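You operate a simulated robot arm through the tools that you are given. There is no shell and no other tool. Be economical: measure what you need, move in short steps, check, and stop when the job is done.

Carry out the task below with a simulated robot arm. There is one attempt and no reset: what you move stays moved.

JOB
Wipe the small printer's plate, then heat the printer up.
Fine: bed all the way forward, teal cloth back where it lay, then switch on, dial to HEAT, green key once; watch till it shows hot and leave it on. What is to be rubbed or washed off counts as gone when no trace of it is left.

It is judged by the outcome, as a careful person would: the job done as asked, and still so three seconds after it is handed in. It fails if anything else is knocked over, pushed out of place, dropped, spilled or broken. Flat cloth is picked up by pressing the open fingertips on it (5 to 10 N) and closing them slowly along it; thin cloth reads only 2 to 8 mm in the jaws.

ROBOT AND FRAMES
A 7-joint arm with a two-finger parallel gripper, fixed in place. Base frame: the origin is at the foot of the arm, x ahead of it, y to its left, z up. Readings come in mm, degrees, newtons and seconds.
With the tool pointing down near the work surface it reaches from about 220 to 580 mm from the base axis. Its first joint turns from -66.0 to 66.0 degrees. Payload 2.5 kg.
The TCP is the grasp point between the finger pads, 23 mm short of the fingertips. In the tool frame z runs along the fingers and y along their closing line. Largest opening 94 mm; finger width 38, thickness 10; the body of the gripper, 54 by 96 mm, starts 39 mm behind the TCP.
Orientation is told as [roll, pitch, yaw] about the base's x, y, z axes, in that order, counted from this pose: with the fingers straight down and closing along the base's y, the tool's x points along the base's -x, its y along +y and its z along -z.

CONTROLS
- The arm moves only by the tool arm_command. Its argument "motion" is a list of rows, each a list of 7 numbers: the shift along the tool's x, y, z in units of 250 mm (1.0 is 250 mm), then the turn, a rotation vector about the tool's x, y, z in units of 120 degrees (1.0 is 120 degrees), then the finger opening in mm, from 0 to 94. In form: [[x, y, z, rx, ry, rz, grip], ...]. A call has 1 to 8 rows; each row is the pose to reach, as a shift and turn from the pose commanded when the call began, along the tool's axes at that moment. A call with a number of a shift or a turn outside -1 to 1 is refused whole. A row lasts 0.2 s, in which the tool goes at most 50 mm and 8.6 degrees; a call with a longer step from one row to the next is refused whole, and so is a gripper value outside its range. A pose out of reach is approached as far as the arm can. The call stops where the force on the tool passes 90 N (or 10 N more than at its start, if that is more) or the arm is blocked; 0.2 s more then pass. The fingers move at their own pace (about 108 mm/s each) and stop on an object; they squeeze with about 36 N. The grip force told is the motor's: it shows also when the fingers shut on nothing. Time passes only in rows, and 0.2 s behind the last, so rows that repeat a pose let the fingers close. It gives the time, the measured TCP pose, the force on the tool (base axes), the opening and the grip force at its end, in the units of the frame above (readings bear some noise), with the torque about the TCP (base axes, N m) and any sound that the robot's microphone picked up.
- Cameras (640 x 400 px; columns grow to the right, rows downward): "scene" is fixed at [108.4, -400.5, 543.3]; the picture's right is [0.90, -0.43, 0.00], its down [-0.25, -0.52, -0.82] and it looks along [0.36, 0.74, -0.58] (base axes); focal length 214 px, centre (320, 200). "wrist" rides on the gripper at [86, 16, -74] in the tool frame; the picture's right is [-0.18, 0.98, 0.00], its down [-0.58, -0.11, -0.81] and it looks along [-0.79, -0.15, 0.59] (tool axes); focal length 243 px, centre (320, 200). There is no depth. A picture from a camera that has moved, and an enlarged one, comes with that camera's place and axes in the base frame and with its lens.
- grab_frame(camera): a new picture of that camera. It takes no simulated time.
- inspect(camera, box): a new picture of the part [left, top, right, bottom] of that camera's present view, enlarged. It takes no simulated time.
- sign_off(): hands the job in; it is judged then, once.

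Work in short steps. Places have to be worked out from the pictures, the camera data and where the tool is seen: move nearer, look again, correct. Check each grasp and each placing, and mend what went wrong. You have 120 turns and 68 pictures in all, those below and enlarged ones among them. Open the gripper and draw the arm clear of the work before you hand the job in, unless the task says otherwise; then end with one line.

The tools are called after "Call:" as a command line: name --pt "numbers of a row" for each row, then --argument value for the rest, lists and objects as JSON in quotes. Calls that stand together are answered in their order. arm_command: Moves the arm, as the interface text tells. Its arguments: {"type":"object","properties":{"motion":{"type":"array"}},"required":["motion"]} The other tools are called the same way: grab_frame (camera) takes a picture; inspect (camera, box) takes an enlarged picture of a part of a camera's view; sign_off () hands the job in.

At the start:

```text
clock: 0.0
tool_pos: [345.8, -203.8, 436.9]
ee_rot: [0.0, 0.0, 0.0]
contact_force: [0.0, 1.1, -0.3]
torque: [0.02, -0.02, -0.04]
grip_width: 93.9
gripper_force: 0.0
```

scene: 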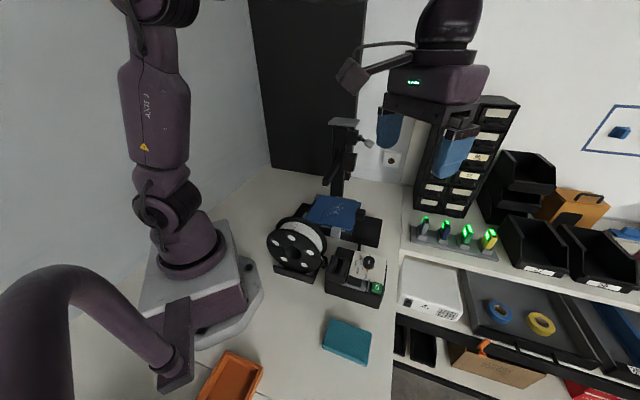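
wrist: 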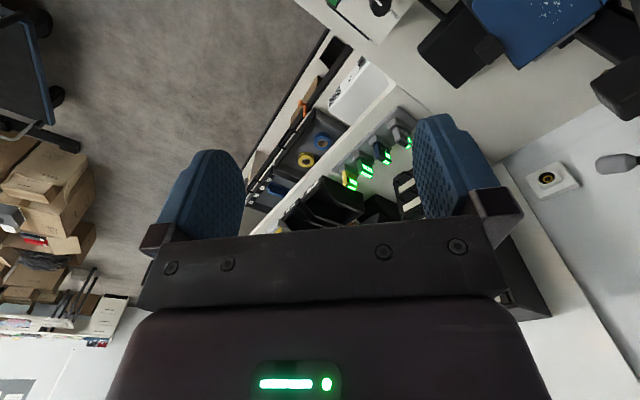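

The printer sits in the middle of the scene picture with the teal cloth in front of it. I'll enlarge the printer and the cloth.

Call:
inspect --camera "scene" --box '[250, 100, 410, 200]'

Call:
inspect --camera "scene" --box '[250, 180, 410, 280]'

Call:
inspect --camera "scene" --box '[250, 240, 410, 340]'

Call:
inspect --camera "scene" --box '[190, 300, 400, 400]'

```text
4.00 times, centred on (330, 150) of scene
camera zoom: at [108.4, -400.5, 543.3], right [0.9, -0.43, 0.0], down [-0.25, -0.52, -0.82], along [0.36, 0.74, -0.58], focal length 858 px, centre (280, 400)
```

zoom: 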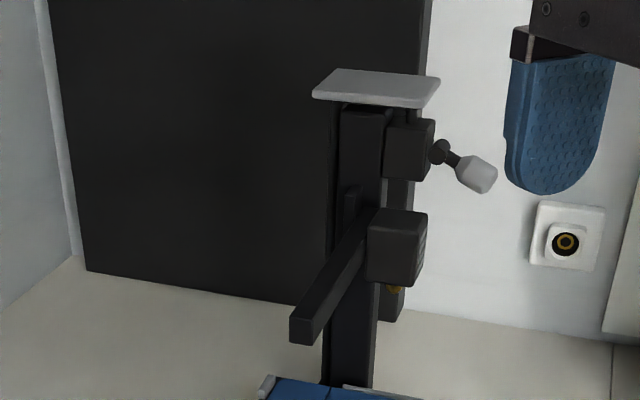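

```text
4.00 times, centred on (330, 230) of scene
camera zoom: at [108.4, -400.5, 543.3], right [0.9, -0.43, 0.0], down [-0.25, -0.52, -0.82], along [0.36, 0.74, -0.58], focal length 858 px, centre (280, 80)
```

zoom: 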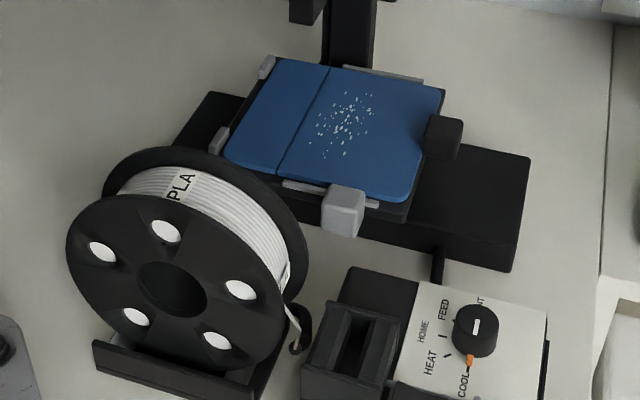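

```text
4.00 times, centred on (330, 290) of scene
camera zoom: at [108.4, -400.5, 543.3], right [0.9, -0.43, 0.0], down [-0.25, -0.52, -0.82], along [0.36, 0.74, -0.58], focal length 858 px, centre (280, -160)
```

zoom: 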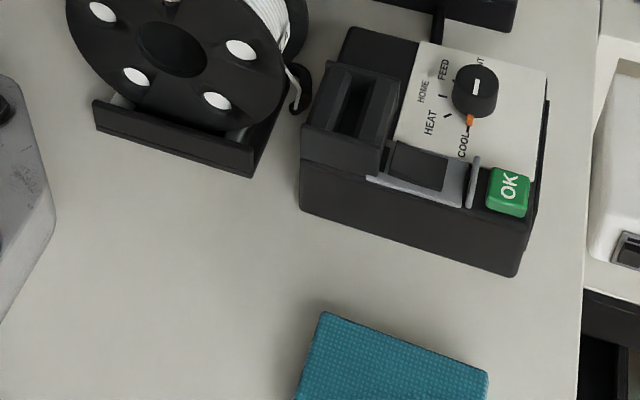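

```text
3.05 times, centred on (295, 350) of scene
camera zoom: at [108.4, -400.5, 543.3], right [0.9, -0.43, 0.0], down [-0.25, -0.52, -0.82], along [0.36, 0.74, -0.58], focal length 654 px, centre (396, -257)
```

zoom: 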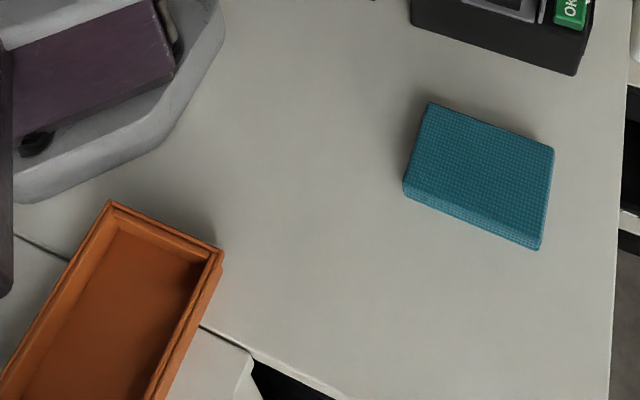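

The bed carries white specks, and the panel text faces the lower right. That makes the printer's front the +x,-y end. I'll swing the wrist camera round to look at the printer.

Call:
arm_command --pt "0.011 0.096 0.025 0 0 -0.07 94" --pt "0.021 0.192 0.049 0 0 -0.14 94" --pt "0.032 0.288 0.074 0 0 -0.21 94" --pt "0.043 0.384 0.099 0 0 -0.28 94" --pt "0.053 0.48 0.123 0 0 -0.35 94" --pt "0.064 0.576 0.148 0 0 -0.42 94"

Call:
grab_frame --camera "wrist"

```text
clock: 1.4
tool_pos: [328.0, -60.4, 401.5]
ee_rot: [0.0, -0.1, 50.6]
contact_force: [-0.9, -0.7, 0.3]
torque: [0.02, 0.0, 0.02]
grip_width: 94.2
gripper_force: 0.1
```

```text
61 pictures are left
camera wrist: at [260.2, -118.0, 475.3], right [-0.64, 0.77, 0.0], down [0.45, 0.38, 0.81], along [0.62, 0.52, -0.59], focal length 243 px, centre (320, 200)
```

wrist: 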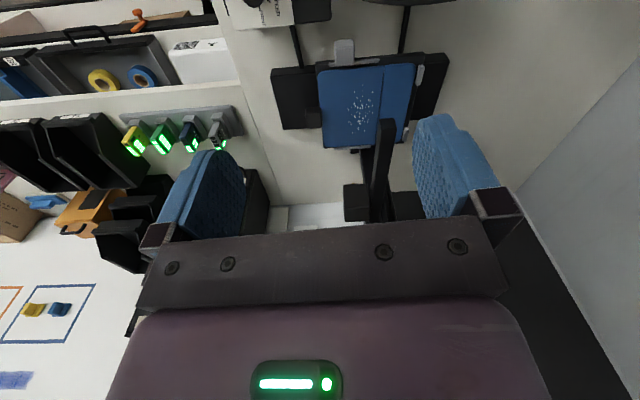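

This view is upside-down, with near things at the top. I'll enlarge the printer.

Call:
inspect --camera "wrist" --box '[240, 0, 480, 150]'

Call:
inspect --camera "scene" --box '[290, 170, 400, 240]'

```text
2.67 times, centred on (360, 75) of wrist
camera zoom: at [260.2, -118.0, 475.3], right [-0.64, 0.77, 0.0], down [0.45, 0.38, 0.81], along [0.62, 0.52, -0.59], focal length 647 px, centre (213, 533)
```

zoom: 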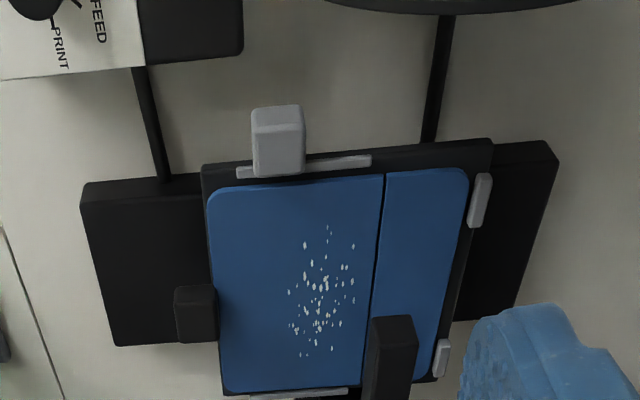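

```text
5.71 times, centred on (345, 205) of scene
camera zoom: at [108.4, -400.6, 543.3], right [0.9, -0.43, 0.0], down [-0.25, -0.52, -0.82], along [0.36, 0.74, -0.58], focal length 1226 px, centre (177, 171)
```

zoom: 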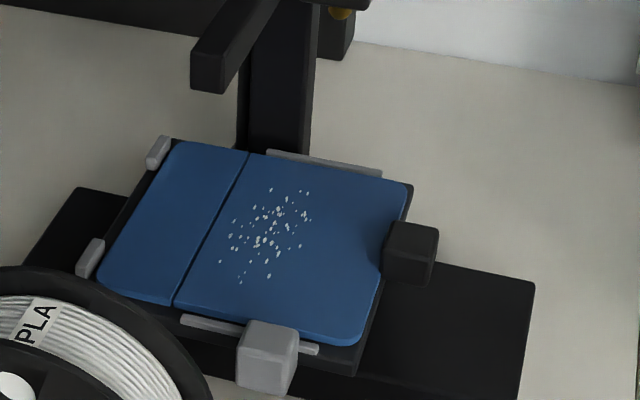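

I judge the bed top to be at z≈73 and the base's long axis to run about (0.66,-0.75) towards the front. There's a black block at the bed's front edge and a grey block on its near side. I'll go lower for a closer look.

Call:
arm_command --pt "-0.03 -0.1 0.095 0 0 0 94" --pt "-0.06 -0.2 0.19 0 0 0 94" --pt "-0.09 -0.3 0.284 0 0 0 94"

Call:
grab_frame --camera "wrist"

```text
clock: 2.2
tool_pos: [402.2, -91.7, 330.0]
ee_rot: [0.0, -0.1, 50.3]
contact_force: [0.6, -1.0, -0.4]
torque: [0.0, -0.01, 0.0]
grip_width: 94.1
gripper_force: 0.0
```

```text
58 pictures are left
camera wrist: at [333.3, -148.2, 404.5], right [-0.64, 0.77, 0.0], down [0.45, 0.38, 0.81], along [0.62, 0.52, -0.59], focal length 243 px, centre (320, 200)
```

wrist: 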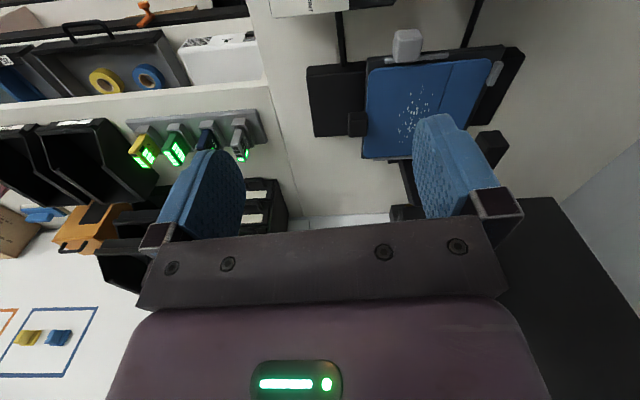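

I'll enlarge the bed and handle area.

Call:
inspect --camera "wrist" --box '[290, 0, 530, 150]'

```text
2.67 times, centred on (410, 75) of wrist
camera zoom: at [333.3, -148.2, 404.5], right [-0.64, 0.77, 0.0], down [0.45, 0.38, 0.81], along [0.62, 0.52, -0.59], focal length 647 px, centre (80, 533)
```

zoom: 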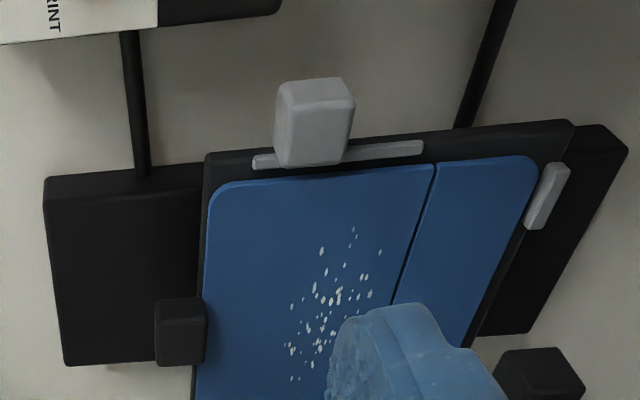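

The black block is centred on the bed's front edge, with its top at z≈100 at about (478,47), so it looks like the bed's handle. To stay clear of the print-head arm I want the camera on the front side, at yaw ≈131, so I'll turn the wrist up here.

Call:
arm_command --pt "0 0 -0.03 0 0 -0.07 94" --pt "0 0 -0.06 0 0 -0.14 94" --pt "0 0 -0.08 0 0 -0.21 94" --pt "0 0 -0.08 0 0 -0.28 94" --pt "0 0 -0.08 0 0 -0.35 94" --pt "0 0 -0.08 0 0 -0.42 94" --pt "0 0 -0.08 0 0 -0.49 94" --pt "0 0 -0.08 0 0 -0.56 94"

Call:
grab_frame --camera "wrist"

```text
clock: 4.0
tool_pos: [401.9, -90.3, 348.7]
ee_rot: [-0.1, 0.1, 117.7]
contact_force: [0.0, 0.1, 0.0]
torque: [0.01, 0.01, 0.01]
grip_width: 93.8
gripper_force: 0.0
```

```text
56 pictures are left
camera wrist: at [426.9, -175.3, 423.1], right [-0.96, -0.29, 0.0], down [-0.17, 0.57, 0.81], along [-0.24, 0.77, -0.59], focal length 243 px, centre (320, 200)
```

wrist: 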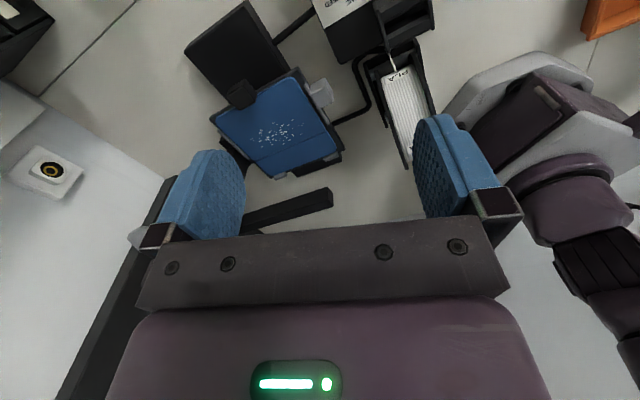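

The turn works. I'll move to just in front of the handle, still high, and finish the turn.

Call:
arm_command --pt "-0.021 -0.147 0.1 0 0 -0.03 94" --pt "-0.042 -0.293 0.2 0 0 -0.06 94" --pt "-0.064 -0.44 0.3 0 0 -0.09 94" --pt "-0.085 -0.587 0.4 0 0 -0.117 94"

Call:
grab_frame --camera "wrist"

Call:
grab_frame --camera "scene"

```text
clock: 5.0
tool_pos: [522.9, -2.4, 249.7]
ee_rot: [0.0, 0.0, 131.6]
contact_force: [0.1, -0.3, -0.9]
torque: [-0.02, -0.02, -0.01]
grip_width: 93.7
gripper_force: 0.0
```

```text
55 pictures are left
camera wrist: at [566.9, -78.3, 323.6], right [-0.86, -0.52, 0.0], down [-0.3, 0.51, 0.81], along [-0.42, 0.69, -0.59], focal length 243 px, centre (320, 200)
```

wrist: 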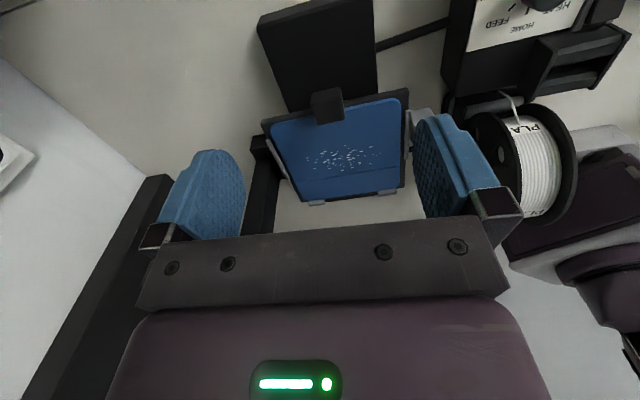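

```text
54 pictures are left
```

scene: 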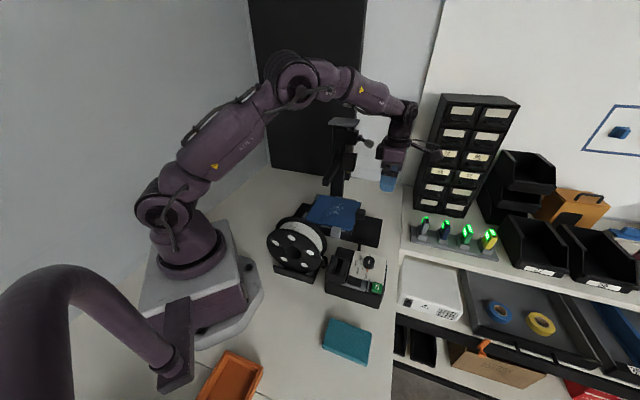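

The handle shows clearly at the bed's front. I'll enlarge it to fix its position and width.

Call:
inspect --camera "wrist" --box '[240, 50, 440, 175]'

```text
3.20 times, centred on (340, 112) of wrist
camera zoom: at [566.9, -78.3, 323.6], right [-0.86, -0.52, 0.0], down [-0.3, 0.51, 0.81], along [-0.42, 0.69, -0.59], focal length 776 px, centre (256, 480)
```

zoom: 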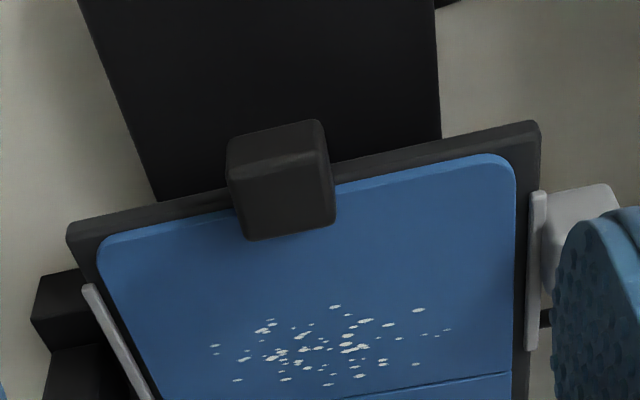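

The handle centre is at about (479,45,top 100) and 31 mm wide. I'll descend in front of it, slide back over it, and stop there with the fingers open.

Call:
arm_command --pt "0 0 0.19 0 0 0 94" --pt "0 0 0.38 0 0 0 94" --pt "0 0 0.55 0 0 0 94" --pt "-0.08 0 0.58 0 0 0 94" --pt "-0.16 0 0.582 0 0 0 94" --pt "-0.225 0 0.584 0 0 0 94"

Call:
grab_frame --camera "wrist"

Call:
inspect --camera "scene" --box '[250, 90, 440, 240]'

```text
clock: 6.4
tool_pos: [484.9, 38.2, 103.5]
ee_rot: [0.0, 0.0, 131.6]
contact_force: [0.5, -0.5, 0.4]
torque: [0.0, -0.02, -0.03]
grip_width: 93.7
gripper_force: 0.1
```

```text
52 pictures are left
camera wrist: at [529.0, -37.6, 178.5], right [-0.86, -0.52, 0.0], down [-0.31, 0.51, 0.81], along [-0.42, 0.69, -0.59], focal length 243 px, centre (320, 200)
```

wrist: 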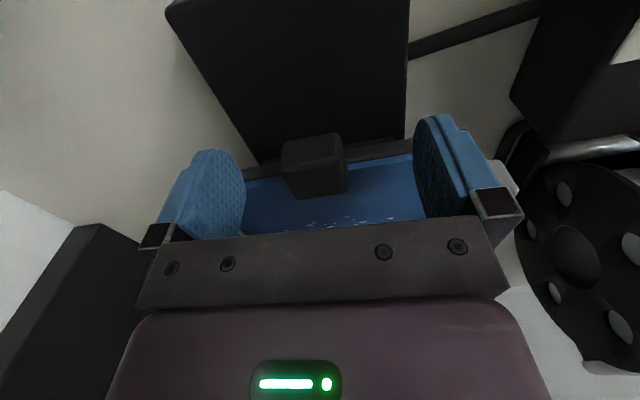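

```text
2.67 times, centred on (345, 165) of scene
camera zoom: at [108.4, -400.6, 543.3], right [0.9, -0.43, 0.0], down [-0.25, -0.52, -0.82], along [0.36, 0.74, -0.58], focal length 572 px, centre (253, 293)
```

zoom: 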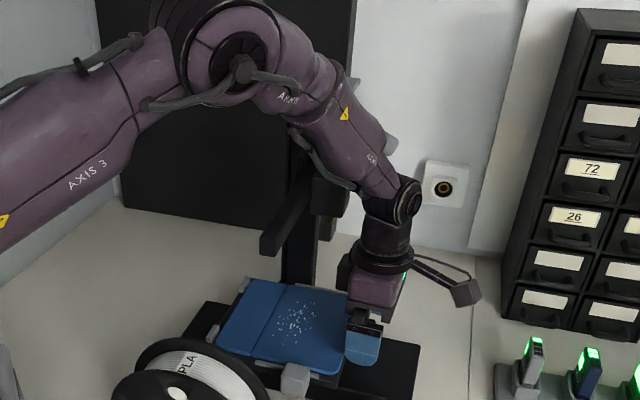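

The fingers straddle the handle and nothing touches. I'll close on it.

Call:
arm_command --pt "0 0 0 0 0 0 60" --pt "0 0 0 0 0 0 40" --pt "0 0 0 0 0 0 25" --pt "0 0 0 0 0 0 20"

```text
clock: 7.4
tool_pos: [483.3, 35.1, 105.1]
ee_rot: [0.3, 0.0, 131.6]
contact_force: [-2.3, -0.1, 7.9]
torque: [0.39, 0.27, 0.02]
grip_width: 33.4
gripper_force: 35.7
```

The handle is held at 33 mm. I'll pull it forward along tool +x in small steps.

Call:
arm_command --pt "0.03 0.01 0 0 0 0 20" --pt "0.06 0.01 0 0 0 0 20" --pt "0.09 0.01 0 0 0 0 20" --pt "0.12 0.01 0 0 0 0 20" --pt "0.15 0.01 0 0 0 0 20" --pt "0.18 0.01 0 0 0 0 20"

Call:
grab_frame --camera "scene"

```text
clock: 8.8
tool_pos: [513.8, 3.1, 104.2]
ee_rot: [-0.2, 0.0, 131.6]
contact_force: [1.3, 5.8, 13.7]
torque: [0.75, 0.53, -0.22]
grip_width: 33.3
gripper_force: 36.1
```

```text
50 pictures are left
```

scene: 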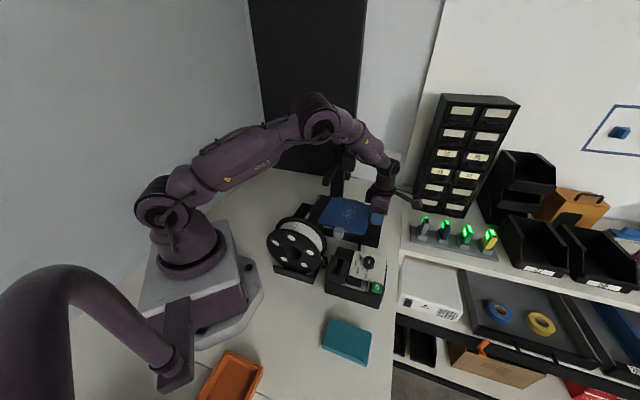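

The bed follows the pull. I'll continue forward towards its stop, easing up slightly to relieve the vertical load.

Call:
arm_command --pt "0.02 0 -0.004 0 0 0 20" --pt "0.04 0 -0.004 0 0 0 20" --pt "0.06 0 -0.004 0 0 0 20" --pt "0.08 0 -0.004 0 0 0 20" --pt "0.1 0 -0.004 0 0 0 20" --pt "0.12 0 -0.004 0 0 0 20" --pt "0.14 0 -0.004 0 0 0 20" --pt "0.16 0 -0.004 0 0 0 20"

```text
clock: 10.6
tool_pos: [537.7, -24.8, 104.5]
ee_rot: [-0.1, -0.1, 131.6]
contact_force: [1.0, 3.5, 0.1]
torque: [0.05, 0.13, -0.4]
grip_width: 33.3
gripper_force: 35.9
```

No stop yet after 81 mm, so I'll keep going.

Call:
arm_command --pt "0.016 0 0 0 0 0 20" --pt "0.032 0 0 0 0 0 20" --pt "0.048 0 0 0 0 0 20" --pt "0.064 0 0 0 0 0 20" --pt "0.08 0 0 0 0 0 20" --pt "0.096 0 0 0 0 0 20" --pt "0.112 0 0 0 0 0 20" --pt "0.128 0 0 0 0 0 20"

Call:
inspect --camera "scene" --box '[250, 150, 410, 250]'

```text
clock: 12.4
tool_pos: [559.6, -50.7, 104.5]
ee_rot: [0.0, -0.1, 131.6]
contact_force: [0.7, 1.8, 0.6]
torque: [-0.05, -0.06, -0.21]
grip_width: 33.0
gripper_force: 35.8
```

```text
4.00 times, centred on (330, 200) of scene
camera zoom: at [108.5, -400.5, 543.3], right [0.9, -0.43, 0.0], down [-0.25, -0.52, -0.82], along [0.36, 0.74, -0.58], focal length 858 px, centre (280, 200)
```

zoom: 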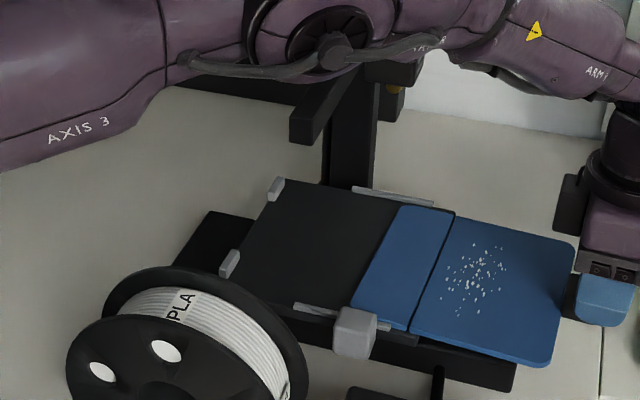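

The picture shows the handle belongs to the removable blue plate. The black bed has not moved and the plate has slid forward on it. I'll slide the plate straight back to its seat by the same distance (~115 mm), still holding the tab.

Call:
arm_command --pt "-0.05 0 0 0 0 0 20" --pt "-0.1 0 0 0 0 0 20" --pt "-0.15 0 0 0 0 0 20" --pt "-0.2 0 0 0 0 0 20" --pt "-0.25 0 0 0 0 0 20" --pt "-0.3 0 0 0 0 0 20" --pt "-0.35 0 0 0 0 0 20" --pt "-0.4 0 0 0 0 0 20"

Call:
inspect --camera "scene" --box '[290, 170, 400, 240]'

```text
clock: 14.2
tool_pos: [495.8, 22.2, 104.3]
ee_rot: [-0.1, 0.0, 131.6]
contact_force: [1.7, -2.2, 5.5]
torque: [0.07, 0.23, 0.11]
grip_width: 33.4
gripper_force: 36.0
```

```text
5.71 times, centred on (345, 205) of scene
camera zoom: at [108.4, -400.6, 543.3], right [0.9, -0.43, 0.0], down [-0.25, -0.52, -0.82], along [0.36, 0.74, -0.58], focal length 1226 px, centre (177, 171)
```

zoom: 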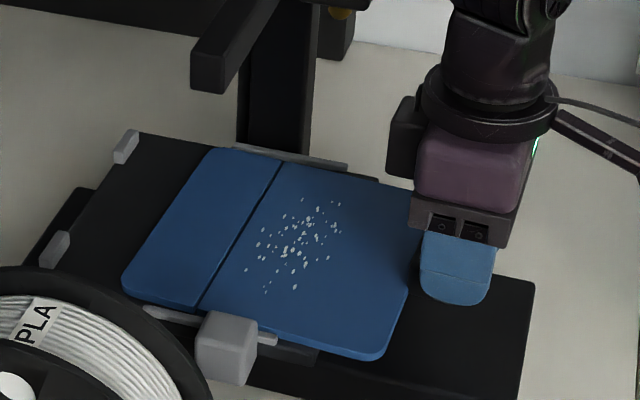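

Pushing back also carried the bed backwards by about 25 mm, so the plate is still about 45 mm forward of its seat. I'll push a little more and compare.

Call:
arm_command --pt "-0.02 0 -0.002 0 0 0 20" --pt "-0.04 0 -0.002 0 0 0 20" --pt "-0.06 0 -0.002 0 0 0 20" --pt "-0.075 0 -0.002 0 0 0 20"

Call:
inspect --camera "scene" --box '[290, 170, 400, 240]'

Call:
grab_frame --camera "wrist"

```text
clock: 15.2
tool_pos: [481.2, 37.3, 102.9]
ee_rot: [0.0, -0.1, 131.7]
contact_force: [1.5, -0.7, 1.1]
torque: [0.05, -0.13, -0.08]
grip_width: 33.3
gripper_force: 35.7
```

```text
5.71 times, centred on (345, 205) of scene
camera zoom: at [108.4, -400.5, 543.3], right [0.9, -0.43, 0.0], down [-0.25, -0.52, -0.82], along [0.36, 0.74, -0.58], focal length 1226 px, centre (177, 171)
```

zoom: 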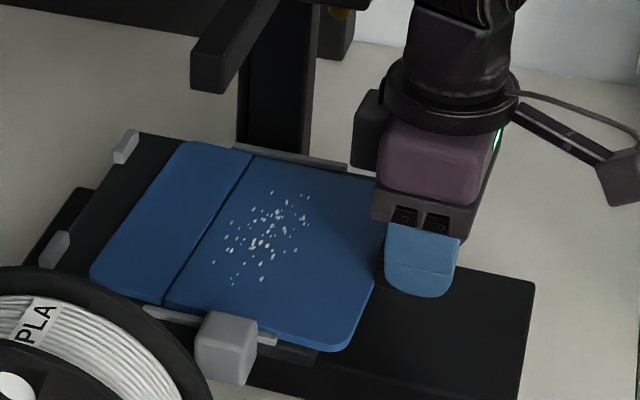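

```text
46 pictures are left
camera wrist: at [526.1, -39.0, 178.0], right [-0.86, -0.52, 0.0], down [-0.3, 0.51, 0.81], along [-0.42, 0.69, -0.59], focal length 243 px, centre (320, 200)
```

wrist: 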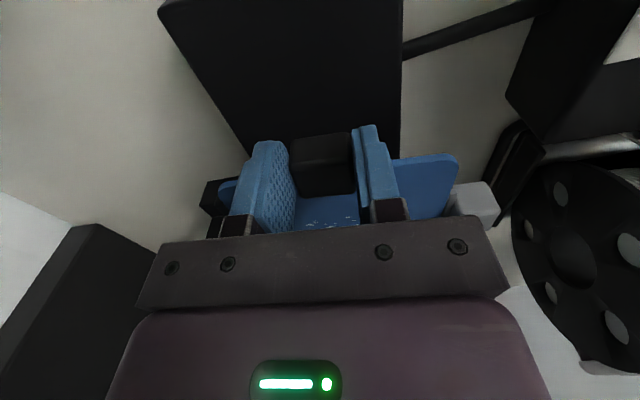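

The bed now stays put and the plate slides back on it, with about 28 mm left to go. To keep clear of the print head I'll release, step forward, close the fingers and push on the tab's front face.

Call:
arm_command --pt "0 0 0 0 0 0 50" --pt "0 0 0 0 0 0 60" --pt "0.1 0 0 0 0 0 60" --pt "0.19 0 0.008 0 0 0 60" --pt "0.19 0 0.008 0 0 0 30" --pt "0.19 0 0.008 0 0 0 0" --pt "0.19 0 0.008 0 0 0 0"

Call:
arm_command --pt "-0.04 0 0 0 0 0 0" --pt "-0.06 0 0 0 0 0 0" --pt "-0.08 0 0 0 0 0 0" --pt "-0.1 0 0 0 0 0 0" --pt "-0.12 0 0 0 0 0 0" --pt "-0.14 0 0 0 0 0 0" --pt "-0.155 0 0 0 0 0 0"

Call:
inspect --camera "scene" --box '[290, 170, 400, 240]'

```text
clock: 16.8
tool_pos: [512.5, 0.9, 103.4]
ee_rot: [0.1, 0.0, 131.6]
contact_force: [-0.7, 0.8, 0.2]
torque: [0.02, -0.03, -0.01]
grip_width: 0.0
gripper_force: 36.1
```

```text
clock: 18.4
tool_pos: [488.0, 30.2, 104.3]
ee_rot: [0.0, 0.0, 131.5]
contact_force: [0.8, -1.1, 0.1]
torque: [0.02, -0.01, 0.03]
grip_width: 0.0
gripper_force: 36.0
```

```text
5.71 times, centred on (345, 205) of scene
camera zoom: at [108.4, -400.5, 543.3], right [0.9, -0.43, 0.0], down [-0.25, -0.52, -0.82], along [0.36, 0.74, -0.58], focal length 1226 px, centre (177, 171)
```

zoom: 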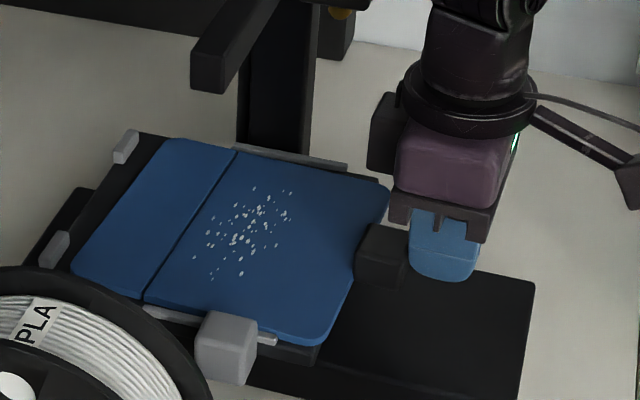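

The plate is about 13 mm from its seat. I'll push on gently until it stops.

Call:
arm_command --pt "-0.01 0 0 0 0 0 0" --pt "-0.02 0 0 0 0 0 0" --pt "-0.03 0 0 0 0 0 0" --pt "-0.04 0 0 0 0 0 0" --pt "-0.05 0 0 0 0 0 0"

Call:
inspect --camera "scene" --box '[290, 170, 400, 240]'

```text
clock: 19.6
tool_pos: [479.4, 39.2, 102.1]
ee_rot: [0.0, -0.1, 131.5]
contact_force: [2.3, -4.4, 1.6]
torque: [-0.05, -0.05, 0.03]
grip_width: 0.0
gripper_force: 36.4
```

```text
5.71 times, centred on (345, 205) of scene
camera zoom: at [108.4, -400.5, 543.3], right [0.9, -0.43, 0.0], down [-0.25, -0.52, -0.82], along [0.36, 0.74, -0.58], focal length 1226 px, centre (177, 171)
```

zoom: 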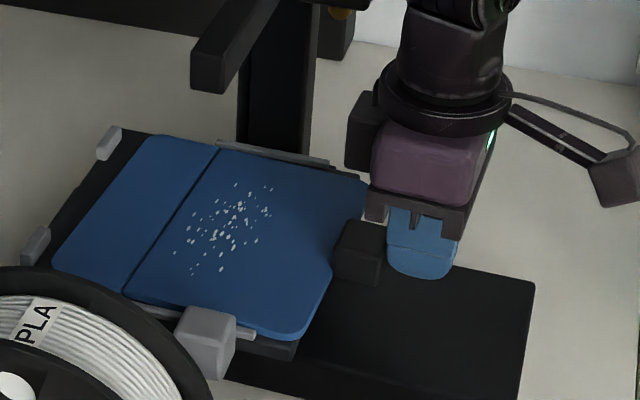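

The bed slid back another ~13 mm with the plate, so it isn't at its rear stop yet. Before pushing further I'll back off and tilt the hand forward, away from the print head.

Call:
arm_command --pt "0.04 0 0 0 0 0 0" --pt "0.08 0 0 0 -0.07 0 0" --pt "0.08 0 0 0 -0.14 0 0" --pt "0.08 0 0 0 -0.21 0 0"

```text
clock: 20.6
tool_pos: [492.3, 24.7, 103.5]
ee_rot: [-0.1, -25.3, 131.7]
contact_force: [0.3, 0.8, -0.2]
torque: [-0.01, -0.01, 0.02]
grip_width: 0.0
gripper_force: 35.6
```

I'll push horizontally backward in this tilted pose.

Call:
arm_command --pt "-0.036 0 0.017 0 0 0 0" --pt "-0.058 0 0.027 0 0 0 0" --pt "-0.08 0 0.037 0 0 0 0" --pt "-0.094 0 0.044 0 0 0 0" --pt "-0.108 0 0.05 0 0 0 0" --pt "-0.122 0 0.057 0 0 0 0"

Call:
inspect --camera "scene" --box '[290, 170, 400, 240]'

```text
clock: 22.0
tool_pos: [472.7, 46.8, 104.5]
ee_rot: [-0.3, -24.7, 131.4]
contact_force: [22.8, -12.6, 3.2]
torque: [-0.12, -0.19, -0.2]
grip_width: 0.0
gripper_force: 36.8
```

```text
5.71 times, centred on (345, 205) of scene
camera zoom: at [108.4, -400.6, 543.3], right [0.9, -0.43, 0.0], down [-0.25, -0.52, -0.82], along [0.36, 0.74, -0.58], focal length 1226 px, centre (177, 171)
```

zoom: 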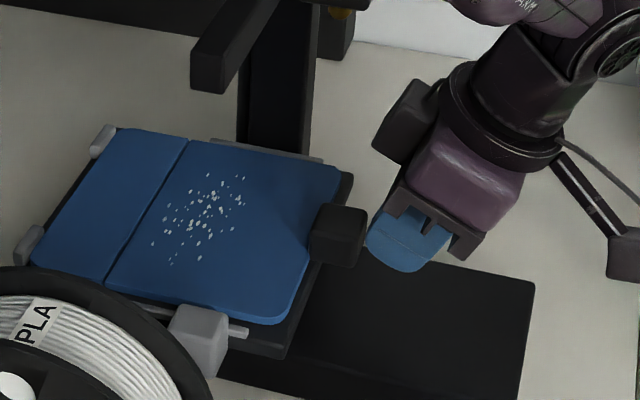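

The force rose to 26 N and the plate's rear edge is back against its clips, so the plate is seated. The bed's real handle is the grey block on the near side, now at about s≈189, under the printer arm. I'll retreat forward and up, then move to the near side leaning the hand forward so I can look at it.

Call:
arm_command --pt "0.04 0 -0.151 0 0 0 0" --pt "0.08 0 -0.302 0 0 0 30" --pt "0.08 0.14 -0.302 0 -0.05 0 60" --pt "0.08 0.28 -0.302 0 -0.1 0 80" --pt "0.08 0.416 -0.302 0 -0.1 0 80"

Call:
grab_frame --camera "wrist"

Call:
inspect --camera "scene" --box '[270, 130, 430, 230]'

```text
clock: 23.2
tool_pos: [422.6, -54.6, 163.0]
ee_rot: [0.1, -37.3, 131.7]
contact_force: [-0.5, 0.0, 0.7]
torque: [0.0, 0.0, 0.02]
grip_width: 80.1
gripper_force: 0.1
```

```text
42 pictures are left
camera wrist: at [485.7, -151.1, 169.1], right [-0.83, -0.54, 0.11], down [0.1, 0.05, 0.99], along [-0.55, 0.84, 0.01], focal length 243 px, centre (320, 200)
```

wrist: 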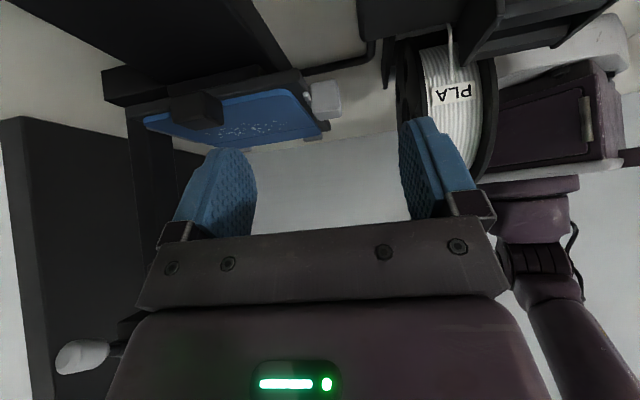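

```text
4.00 times, centred on (350, 180) of scene
camera zoom: at [108.5, -400.5, 543.3], right [0.9, -0.43, 0.0], down [-0.25, -0.52, -0.82], along [0.36, 0.74, -0.58], focal length 858 px, centre (200, 280)
```

zoom: 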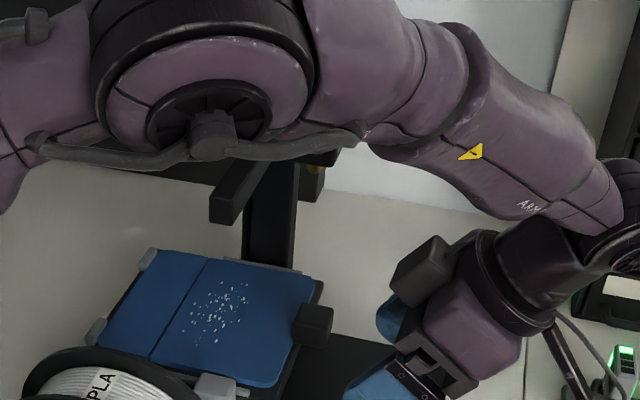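

I'll enlarge the grey handle to see the gap between it and the bed.

Call:
inspect --camera "wrist" --box '[230, 50, 390, 150]'

```text
4.00 times, centred on (310, 100) of wrist
camera zoom: at [485.7, -151.1, 169.1], right [-0.83, -0.54, 0.11], down [0.1, 0.05, 0.99], along [-0.55, 0.84, 0.01], focal length 970 px, centre (360, 600)
```

zoom: 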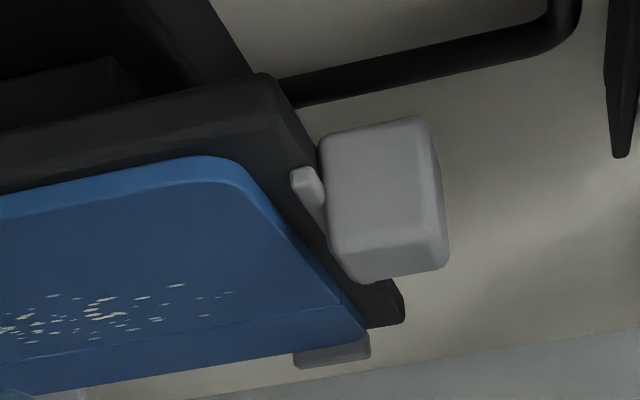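

The grey block sits flush on the bed's side and rises about 20 mm above the plate. I'll come in low and leaning, so as to pass under the printer arm, with tips at z≈81 and the fingers 56 mm apart.

Call:
arm_command --pt "-0.04 0 0.114 0 0 0 56" --pt "-0.08 0 0.228 0 0 0 56" --pt "-0.12 0 0.343 0 0 0 56"

Call:
inspect --camera "scene" --box '[270, 130, 430, 230]'

Call:
grab_frame --camera "wrist"

```text
clock: 24.0
tool_pos: [373.1, 0.7, 112.1]
ee_rot: [-0.2, -37.2, 131.7]
contact_force: [0.8, -0.1, 1.1]
torque: [-0.02, 0.01, -0.02]
grip_width: 56.2
gripper_force: 0.0
```

```text
4.00 times, centred on (350, 180) of scene
camera zoom: at [108.4, -400.6, 543.3], right [0.9, -0.43, 0.0], down [-0.25, -0.52, -0.82], along [0.36, 0.74, -0.58], focal length 858 px, centre (200, 280)
```

zoom: 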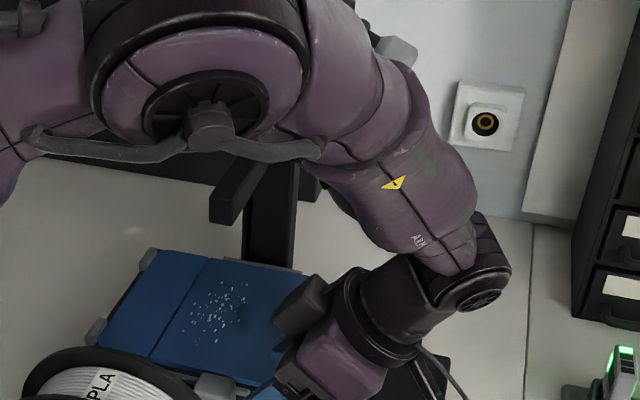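

```text
38 pictures are left
camera wrist: at [436.1, -95.3, 119.8], right [-0.83, -0.54, 0.11], down [0.1, 0.05, 0.99], along [-0.55, 0.84, 0.01], focal length 243 px, centre (320, 200)
```

wrist: 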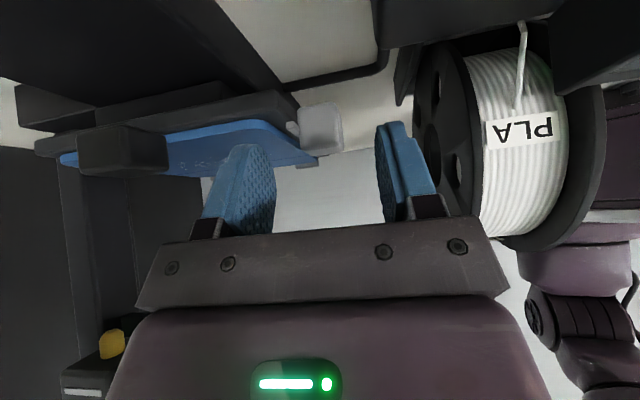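

The fingers line up with the block at c≈280, with its top at z≈93 and the spool flange about 20 mm clear. I'll slide in 52 mm and drop 3 mm.

Call:
arm_command --pt "-0.05 0 0.041 0 0 0 56" --pt "-0.1 0 0.084 0 0 0 56" --pt "-0.158 0 0.136 0 0 0 56"

Call:
grab_frame --camera "wrist"

Call:
inspect --camera "scene" --box '[270, 130, 430, 230]'

```text
clock: 24.8
tool_pos: [340.8, 39.1, 110.1]
ee_rot: [0.0, -37.2, 131.7]
contact_force: [1.4, 0.6, -0.2]
torque: [0.01, 0.0, 0.0]
grip_width: 56.1
gripper_force: 0.1
```

```text
37 pictures are left
camera wrist: at [403.9, -57.7, 117.2], right [-0.83, -0.54, 0.11], down [0.1, 0.05, 0.99], along [-0.55, 0.84, 0.01], focal length 243 px, centre (320, 200)
```

wrist: 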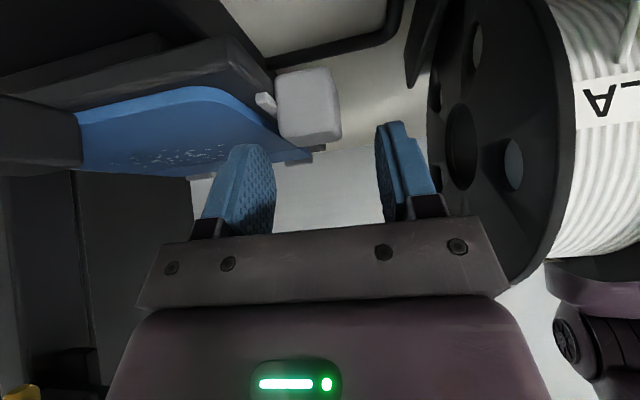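

```text
4.00 times, centred on (350, 180) of scene
camera zoom: at [108.4, -400.6, 543.3], right [0.9, -0.43, 0.0], down [-0.25, -0.52, -0.82], along [0.36, 0.74, -0.58], focal length 858 px, centre (200, 280)
```

zoom: 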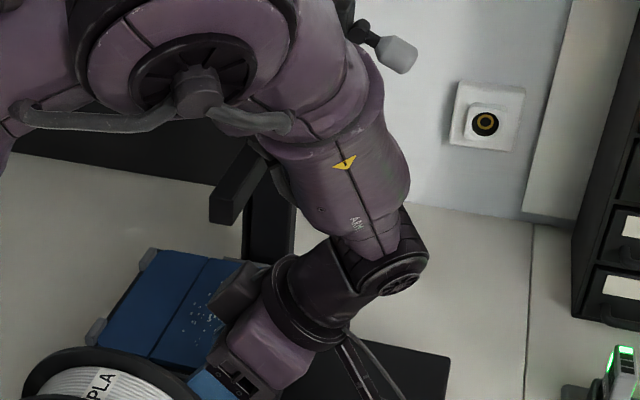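

The fingers straddle the grey block (c 266–293). The silver bar beside it tops out near z 81, so I'll rise 2 mm and close.

Call:
arm_command --pt "-0.005 0 -0.006 0 0 0 50" --pt "-0.005 0 -0.006 0 0 0 38" --pt "-0.005 0 -0.006 0 0 0 28" --pt "-0.005 0 -0.006 0 0 0 20" --pt "-0.005 0 -0.006 0 0 0 15"

Call:
grab_frame --camera "wrist"

```text
clock: 26.0
tool_pos: [342.1, 39.6, 113.0]
ee_rot: [-0.5, -37.1, 131.9]
contact_force: [19.9, 19.2, -4.6]
torque: [0.38, -0.39, 0.59]
grip_width: 28.2
gripper_force: 44.6
```

```text
35 pictures are left
camera wrist: at [405.5, -56.1, 119.7], right [-0.83, -0.54, 0.1], down [0.09, 0.05, 0.99], along [-0.55, 0.84, 0.01], focal length 243 px, centre (320, 200)
```

wrist: 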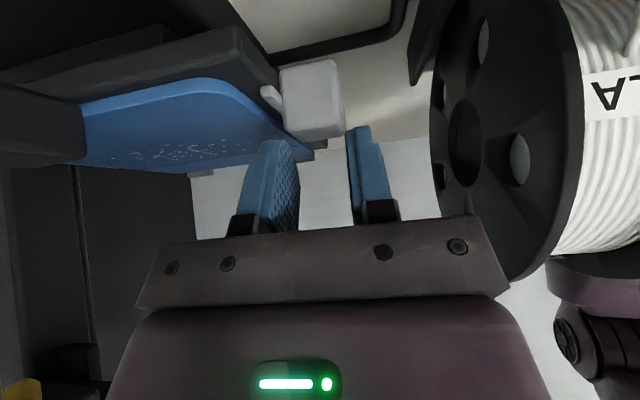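

The block is held at 28 mm. I'll pull forward horizontally in small steps, with a slight +c shift to ease the side load.

Call:
arm_command --pt "0.01 -0.012 -0.007 0 0 0 15" --pt "0.03 -0.012 -0.023 0 0 0 15" --pt "0.055 -0.012 -0.042 0 0 0 15" --pt "0.08 -0.012 -0.0605 0 0 0 15" --pt "0.105 -0.012 -0.0795 0 0 0 15" --pt "0.1275 -0.012 -0.0965 0 0 0 15"

Call:
inspect --camera "scene" --box '[270, 150, 430, 250]'

```text
clock: 27.4
tool_pos: [370.3, 14.4, 112.7]
ee_rot: [-0.4, -37.3, 132.0]
contact_force: [7.4, 13.4, 23.7]
torque: [0.16, -0.33, 0.59]
grip_width: 28.1
gripper_force: 44.9
```

```text
4.00 times, centred on (350, 200) of scene
camera zoom: at [108.4, -400.5, 543.3], right [0.9, -0.43, 0.0], down [-0.25, -0.52, -0.82], along [0.36, 0.74, -0.58], focal length 858 px, centre (200, 200)
```

zoom: 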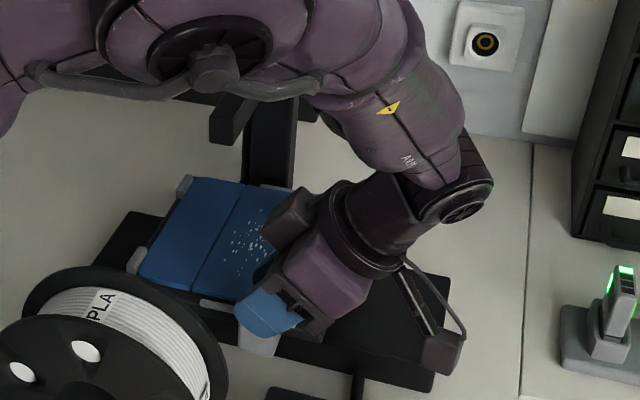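

The bed and plate now move forward together. I'll keep pulling, 2 mm higher to shed the vertical load, and watch for the stop.

Call:
arm_command --pt "0.02 0 -0.0255 0 0 0 15" --pt "0.046 0 -0.0445 0 0 0 15" --pt "0.071 0 -0.0645 0 0 0 15" --pt "0.097 0 -0.0835 0 0 0 15" --pt "0.122 0 -0.1025 0 0 0 15" --pt "0.148 0 -0.1215 0 0 0 15" --pt "0.173 0 -0.1415 0 0 0 15" --pt "0.199 0 -0.1605 0 0 0 15"

Call:
inspect --camera "scene" --box '[270, 150, 430, 250]'

```text
clock: 29.2
tool_pos: [413.2, -30.0, 114.5]
ee_rot: [-1.1, -37.0, 132.4]
contact_force: [27.8, 32.6, -6.1]
torque: [0.51, -1.06, 0.27]
grip_width: 27.9
gripper_force: 44.9
```

```text
4.00 times, centred on (350, 200) of scene
camera zoom: at [108.5, -400.5, 543.3], right [0.9, -0.43, 0.0], down [-0.25, -0.52, -0.82], along [0.36, 0.74, -0.58], focal length 858 px, centre (200, 200)
```

zoom: 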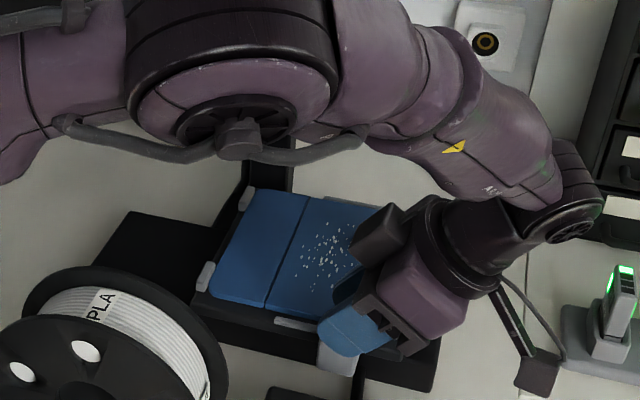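

The side load shows the rail's true axis is about -45°, so I'll add the +c drift and keep pulling gently.

Call:
arm_command --pt "0.005 -0.014 -0.003 0 0 0 15" --pt "0.015 -0.018 -0.011 0 0 0 15" --pt "0.035 -0.02 -0.0265 0 0 0 15" --pt "0.055 -0.022 -0.0415 0 0 0 15" --pt "0.075 -0.024 -0.0565 0 0 0 15" --pt "0.095 -0.026 -0.072 0 0 0 15"

Call:
inspect --camera "scene" --box '[270, 150, 430, 250]'

```text
clock: 30.6
tool_pos: [437.0, -59.0, 114.3]
ee_rot: [0.2, -36.5, 130.9]
contact_force: [0.4, 1.1, -0.5]
torque: [-0.05, -0.03, 0.04]
grip_width: 15.5
gripper_force: 0.2
```

```text
4.00 times, centred on (350, 200) of scene
camera zoom: at [108.4, -400.6, 543.3], right [0.9, -0.44, 0.0], down [-0.25, -0.52, -0.82], along [0.36, 0.74, -0.58], focal length 858 px, centre (200, 200)
```

zoom: 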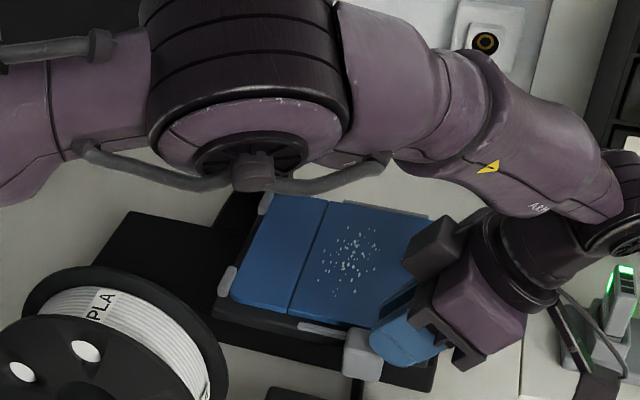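

The fingers slipped off the block, probably because the bed met its front stop. I'll back the hand off along its axis and look.

Call:
arm_command --pt "0 0 -0.1 0 0 0 30" --pt "0 0 -0.25 0 0 0 30" --pt "0.0 0 -0.44 0 0.07 0 30" --pt "0 0 -0.6 0 0.14 0 30" --pt "0 0 -0.6 0 0.21 0 30"

Call:
inspect --camera "scene" --box '[270, 150, 430, 250]'

Call:
grab_frame --camera "wrist"

```text
clock: 31.8
tool_pos: [496.2, -122.3, 231.8]
ee_rot: [-0.1, -11.9, 131.6]
contact_force: [0.5, 0.6, 0.0]
torque: [0.01, -0.01, -0.01]
grip_width: 30.2
gripper_force: 0.0
```

```text
4.00 times, centred on (350, 200) of scene
camera zoom: at [108.5, -400.6, 543.3], right [0.9, -0.43, 0.0], down [-0.25, -0.52, -0.82], along [0.36, 0.74, -0.58], focal length 858 px, centre (200, 200)
```

zoom: 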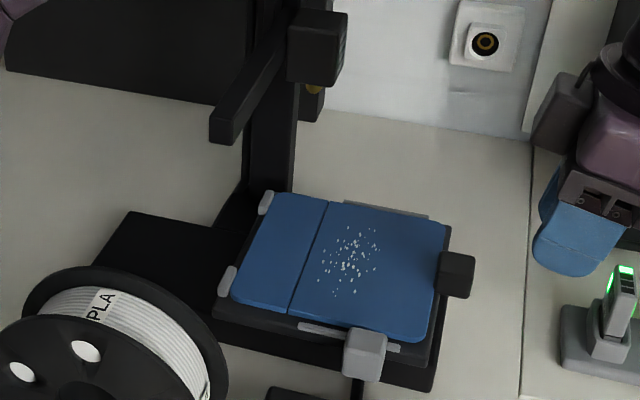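

```text
30 pictures are left
camera wrist: at [549.6, -208.2, 285.7], right [-0.85, -0.52, 0.04], down [-0.19, 0.37, 0.91], along [-0.48, 0.77, -0.42], focal length 243 px, centre (320, 200)
```

wrist: 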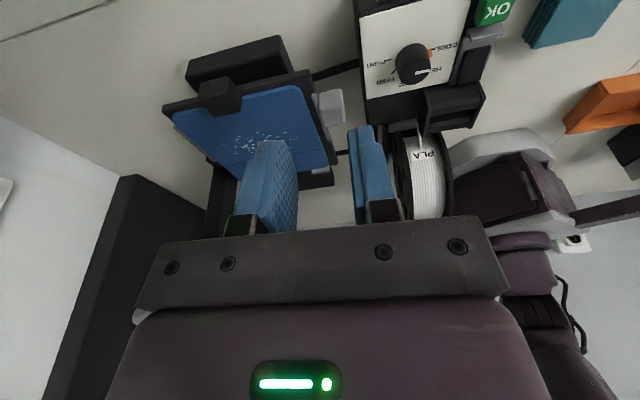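

The bed is now nearly at the base's front edge with the plate seated against its clips. I'll push it home again after wiping. Next I'll go to the cloth, starting by levelling the hand on the way.

Call:
arm_command --pt "-0.027 0.147 0.006 0 0.05 0 30" --pt "-0.053 0.293 0.011 0 0.1 0 30" --pt "-0.08 0.44 0.017 0 0.1 0 30"

Call:
arm_command --pt "0.0 0.07 0 0 0 0.07 60" --pt "0.0 0.14 0 0 0 0.14 90" --pt "0.0 0.21 0 0 0 0.21 90" --pt "0 0.28 0 0 0 0.28 90" --pt "0 0.35 0 0 0 0.35 90" --pt "0 0.42 0 0 0 0.42 90" --pt "0 0.49 0 0 0 0.49 90" --pt "0 0.56 0 0 0 0.56 90"

```text
clock: 32.6
tool_pos: [397.7, -180.2, 229.1]
ee_rot: [-0.1, 0.1, 131.6]
contact_force: [0.9, -0.5, -0.2]
torque: [0.05, -0.02, -0.02]
grip_width: 30.1
gripper_force: 0.1
```

```text
clock: 34.4
tool_pos: [295.7, -272.7, 234.9]
ee_rot: [0.1, 0.0, 64.3]
contact_force: [0.4, -0.3, 0.7]
torque: [-0.01, -0.02, -0.01]
grip_width: 90.2
gripper_force: 0.1
```

I'll continue turning the wrist to about -45°, aligned with the cloth, and shift over it.

Call:
arm_command --pt "-0.02 0.035 0 0 0 0.07 90" --pt "-0.04 0.07 0 0 0 0.14 90" --pt "-0.06 0.1 0 0 0 0.21 90" --pt "-0.08 0.14 0 0 0 0.28 90" --pt "-0.1 0.17 0 0 0 0.35 90" --pt "-0.12 0.2 0 0 0 0.42 90" --pt "-0.13 0.24 0 0 0 0.49 90" --pt "-0.14 0.27 0 0 0 0.56 90"

Call:
arm_command --pt "0 0 0 0 0 0.07 90" --pt "0 0 0 0 0 0.14 90" --pt "0 0 0 0 0 0.21 90" --pt "0 0 0 0 0 0.28 90" --pt "0 0 0 0 0 0.35 90"

Call:
grab_frame --camera "wrist"

```text
clock: 36.2
tool_pos: [249.9, -211.9, 232.1]
ee_rot: [0.1, 0.0, -3.1]
contact_force: [-0.2, -0.6, 0.2]
torque: [-0.01, -0.01, -0.02]
grip_width: 90.0
gripper_force: 0.0
```

```text
clock: 37.4
tool_pos: [251.8, -211.9, 231.9]
ee_rot: [0.1, -0.1, -44.9]
contact_force: [-0.1, 0.6, 0.7]
torque: [0.0, 0.0, 0.02]
grip_width: 90.1
gripper_force: 0.0
```

```text
29 pictures are left
camera wrist: at [200.7, -140.0, 306.4], right [0.82, 0.57, 0.0], down [0.33, -0.49, 0.81], along [0.46, -0.66, -0.59], focal length 243 px, centre (320, 200)
```

wrist: 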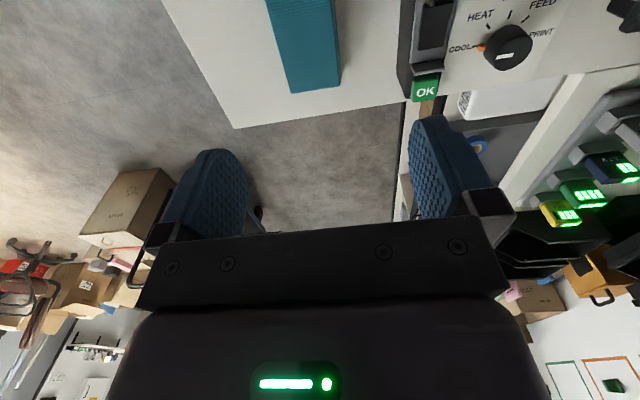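

I'll enlarge the cloth.

Call:
inspect --camera "wrist" --box '[220, 0, 440, 137]'

```text
2.91 times, centred on (330, 68) of wrist
camera zoom: at [200.7, -140.0, 306.4], right [0.82, 0.57, 0.0], down [0.33, -0.49, 0.81], along [0.46, -0.66, -0.59], focal length 706 px, centre (291, 582)
```

zoom: 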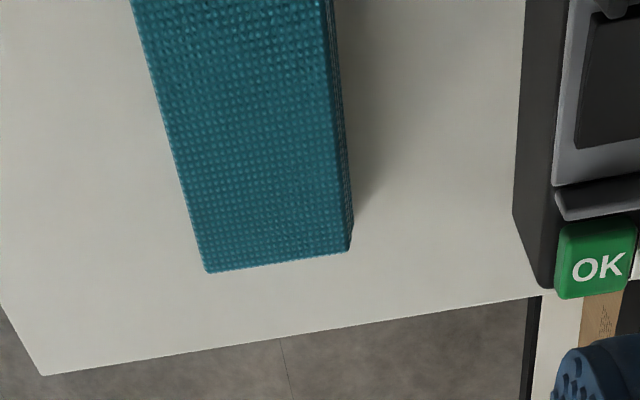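

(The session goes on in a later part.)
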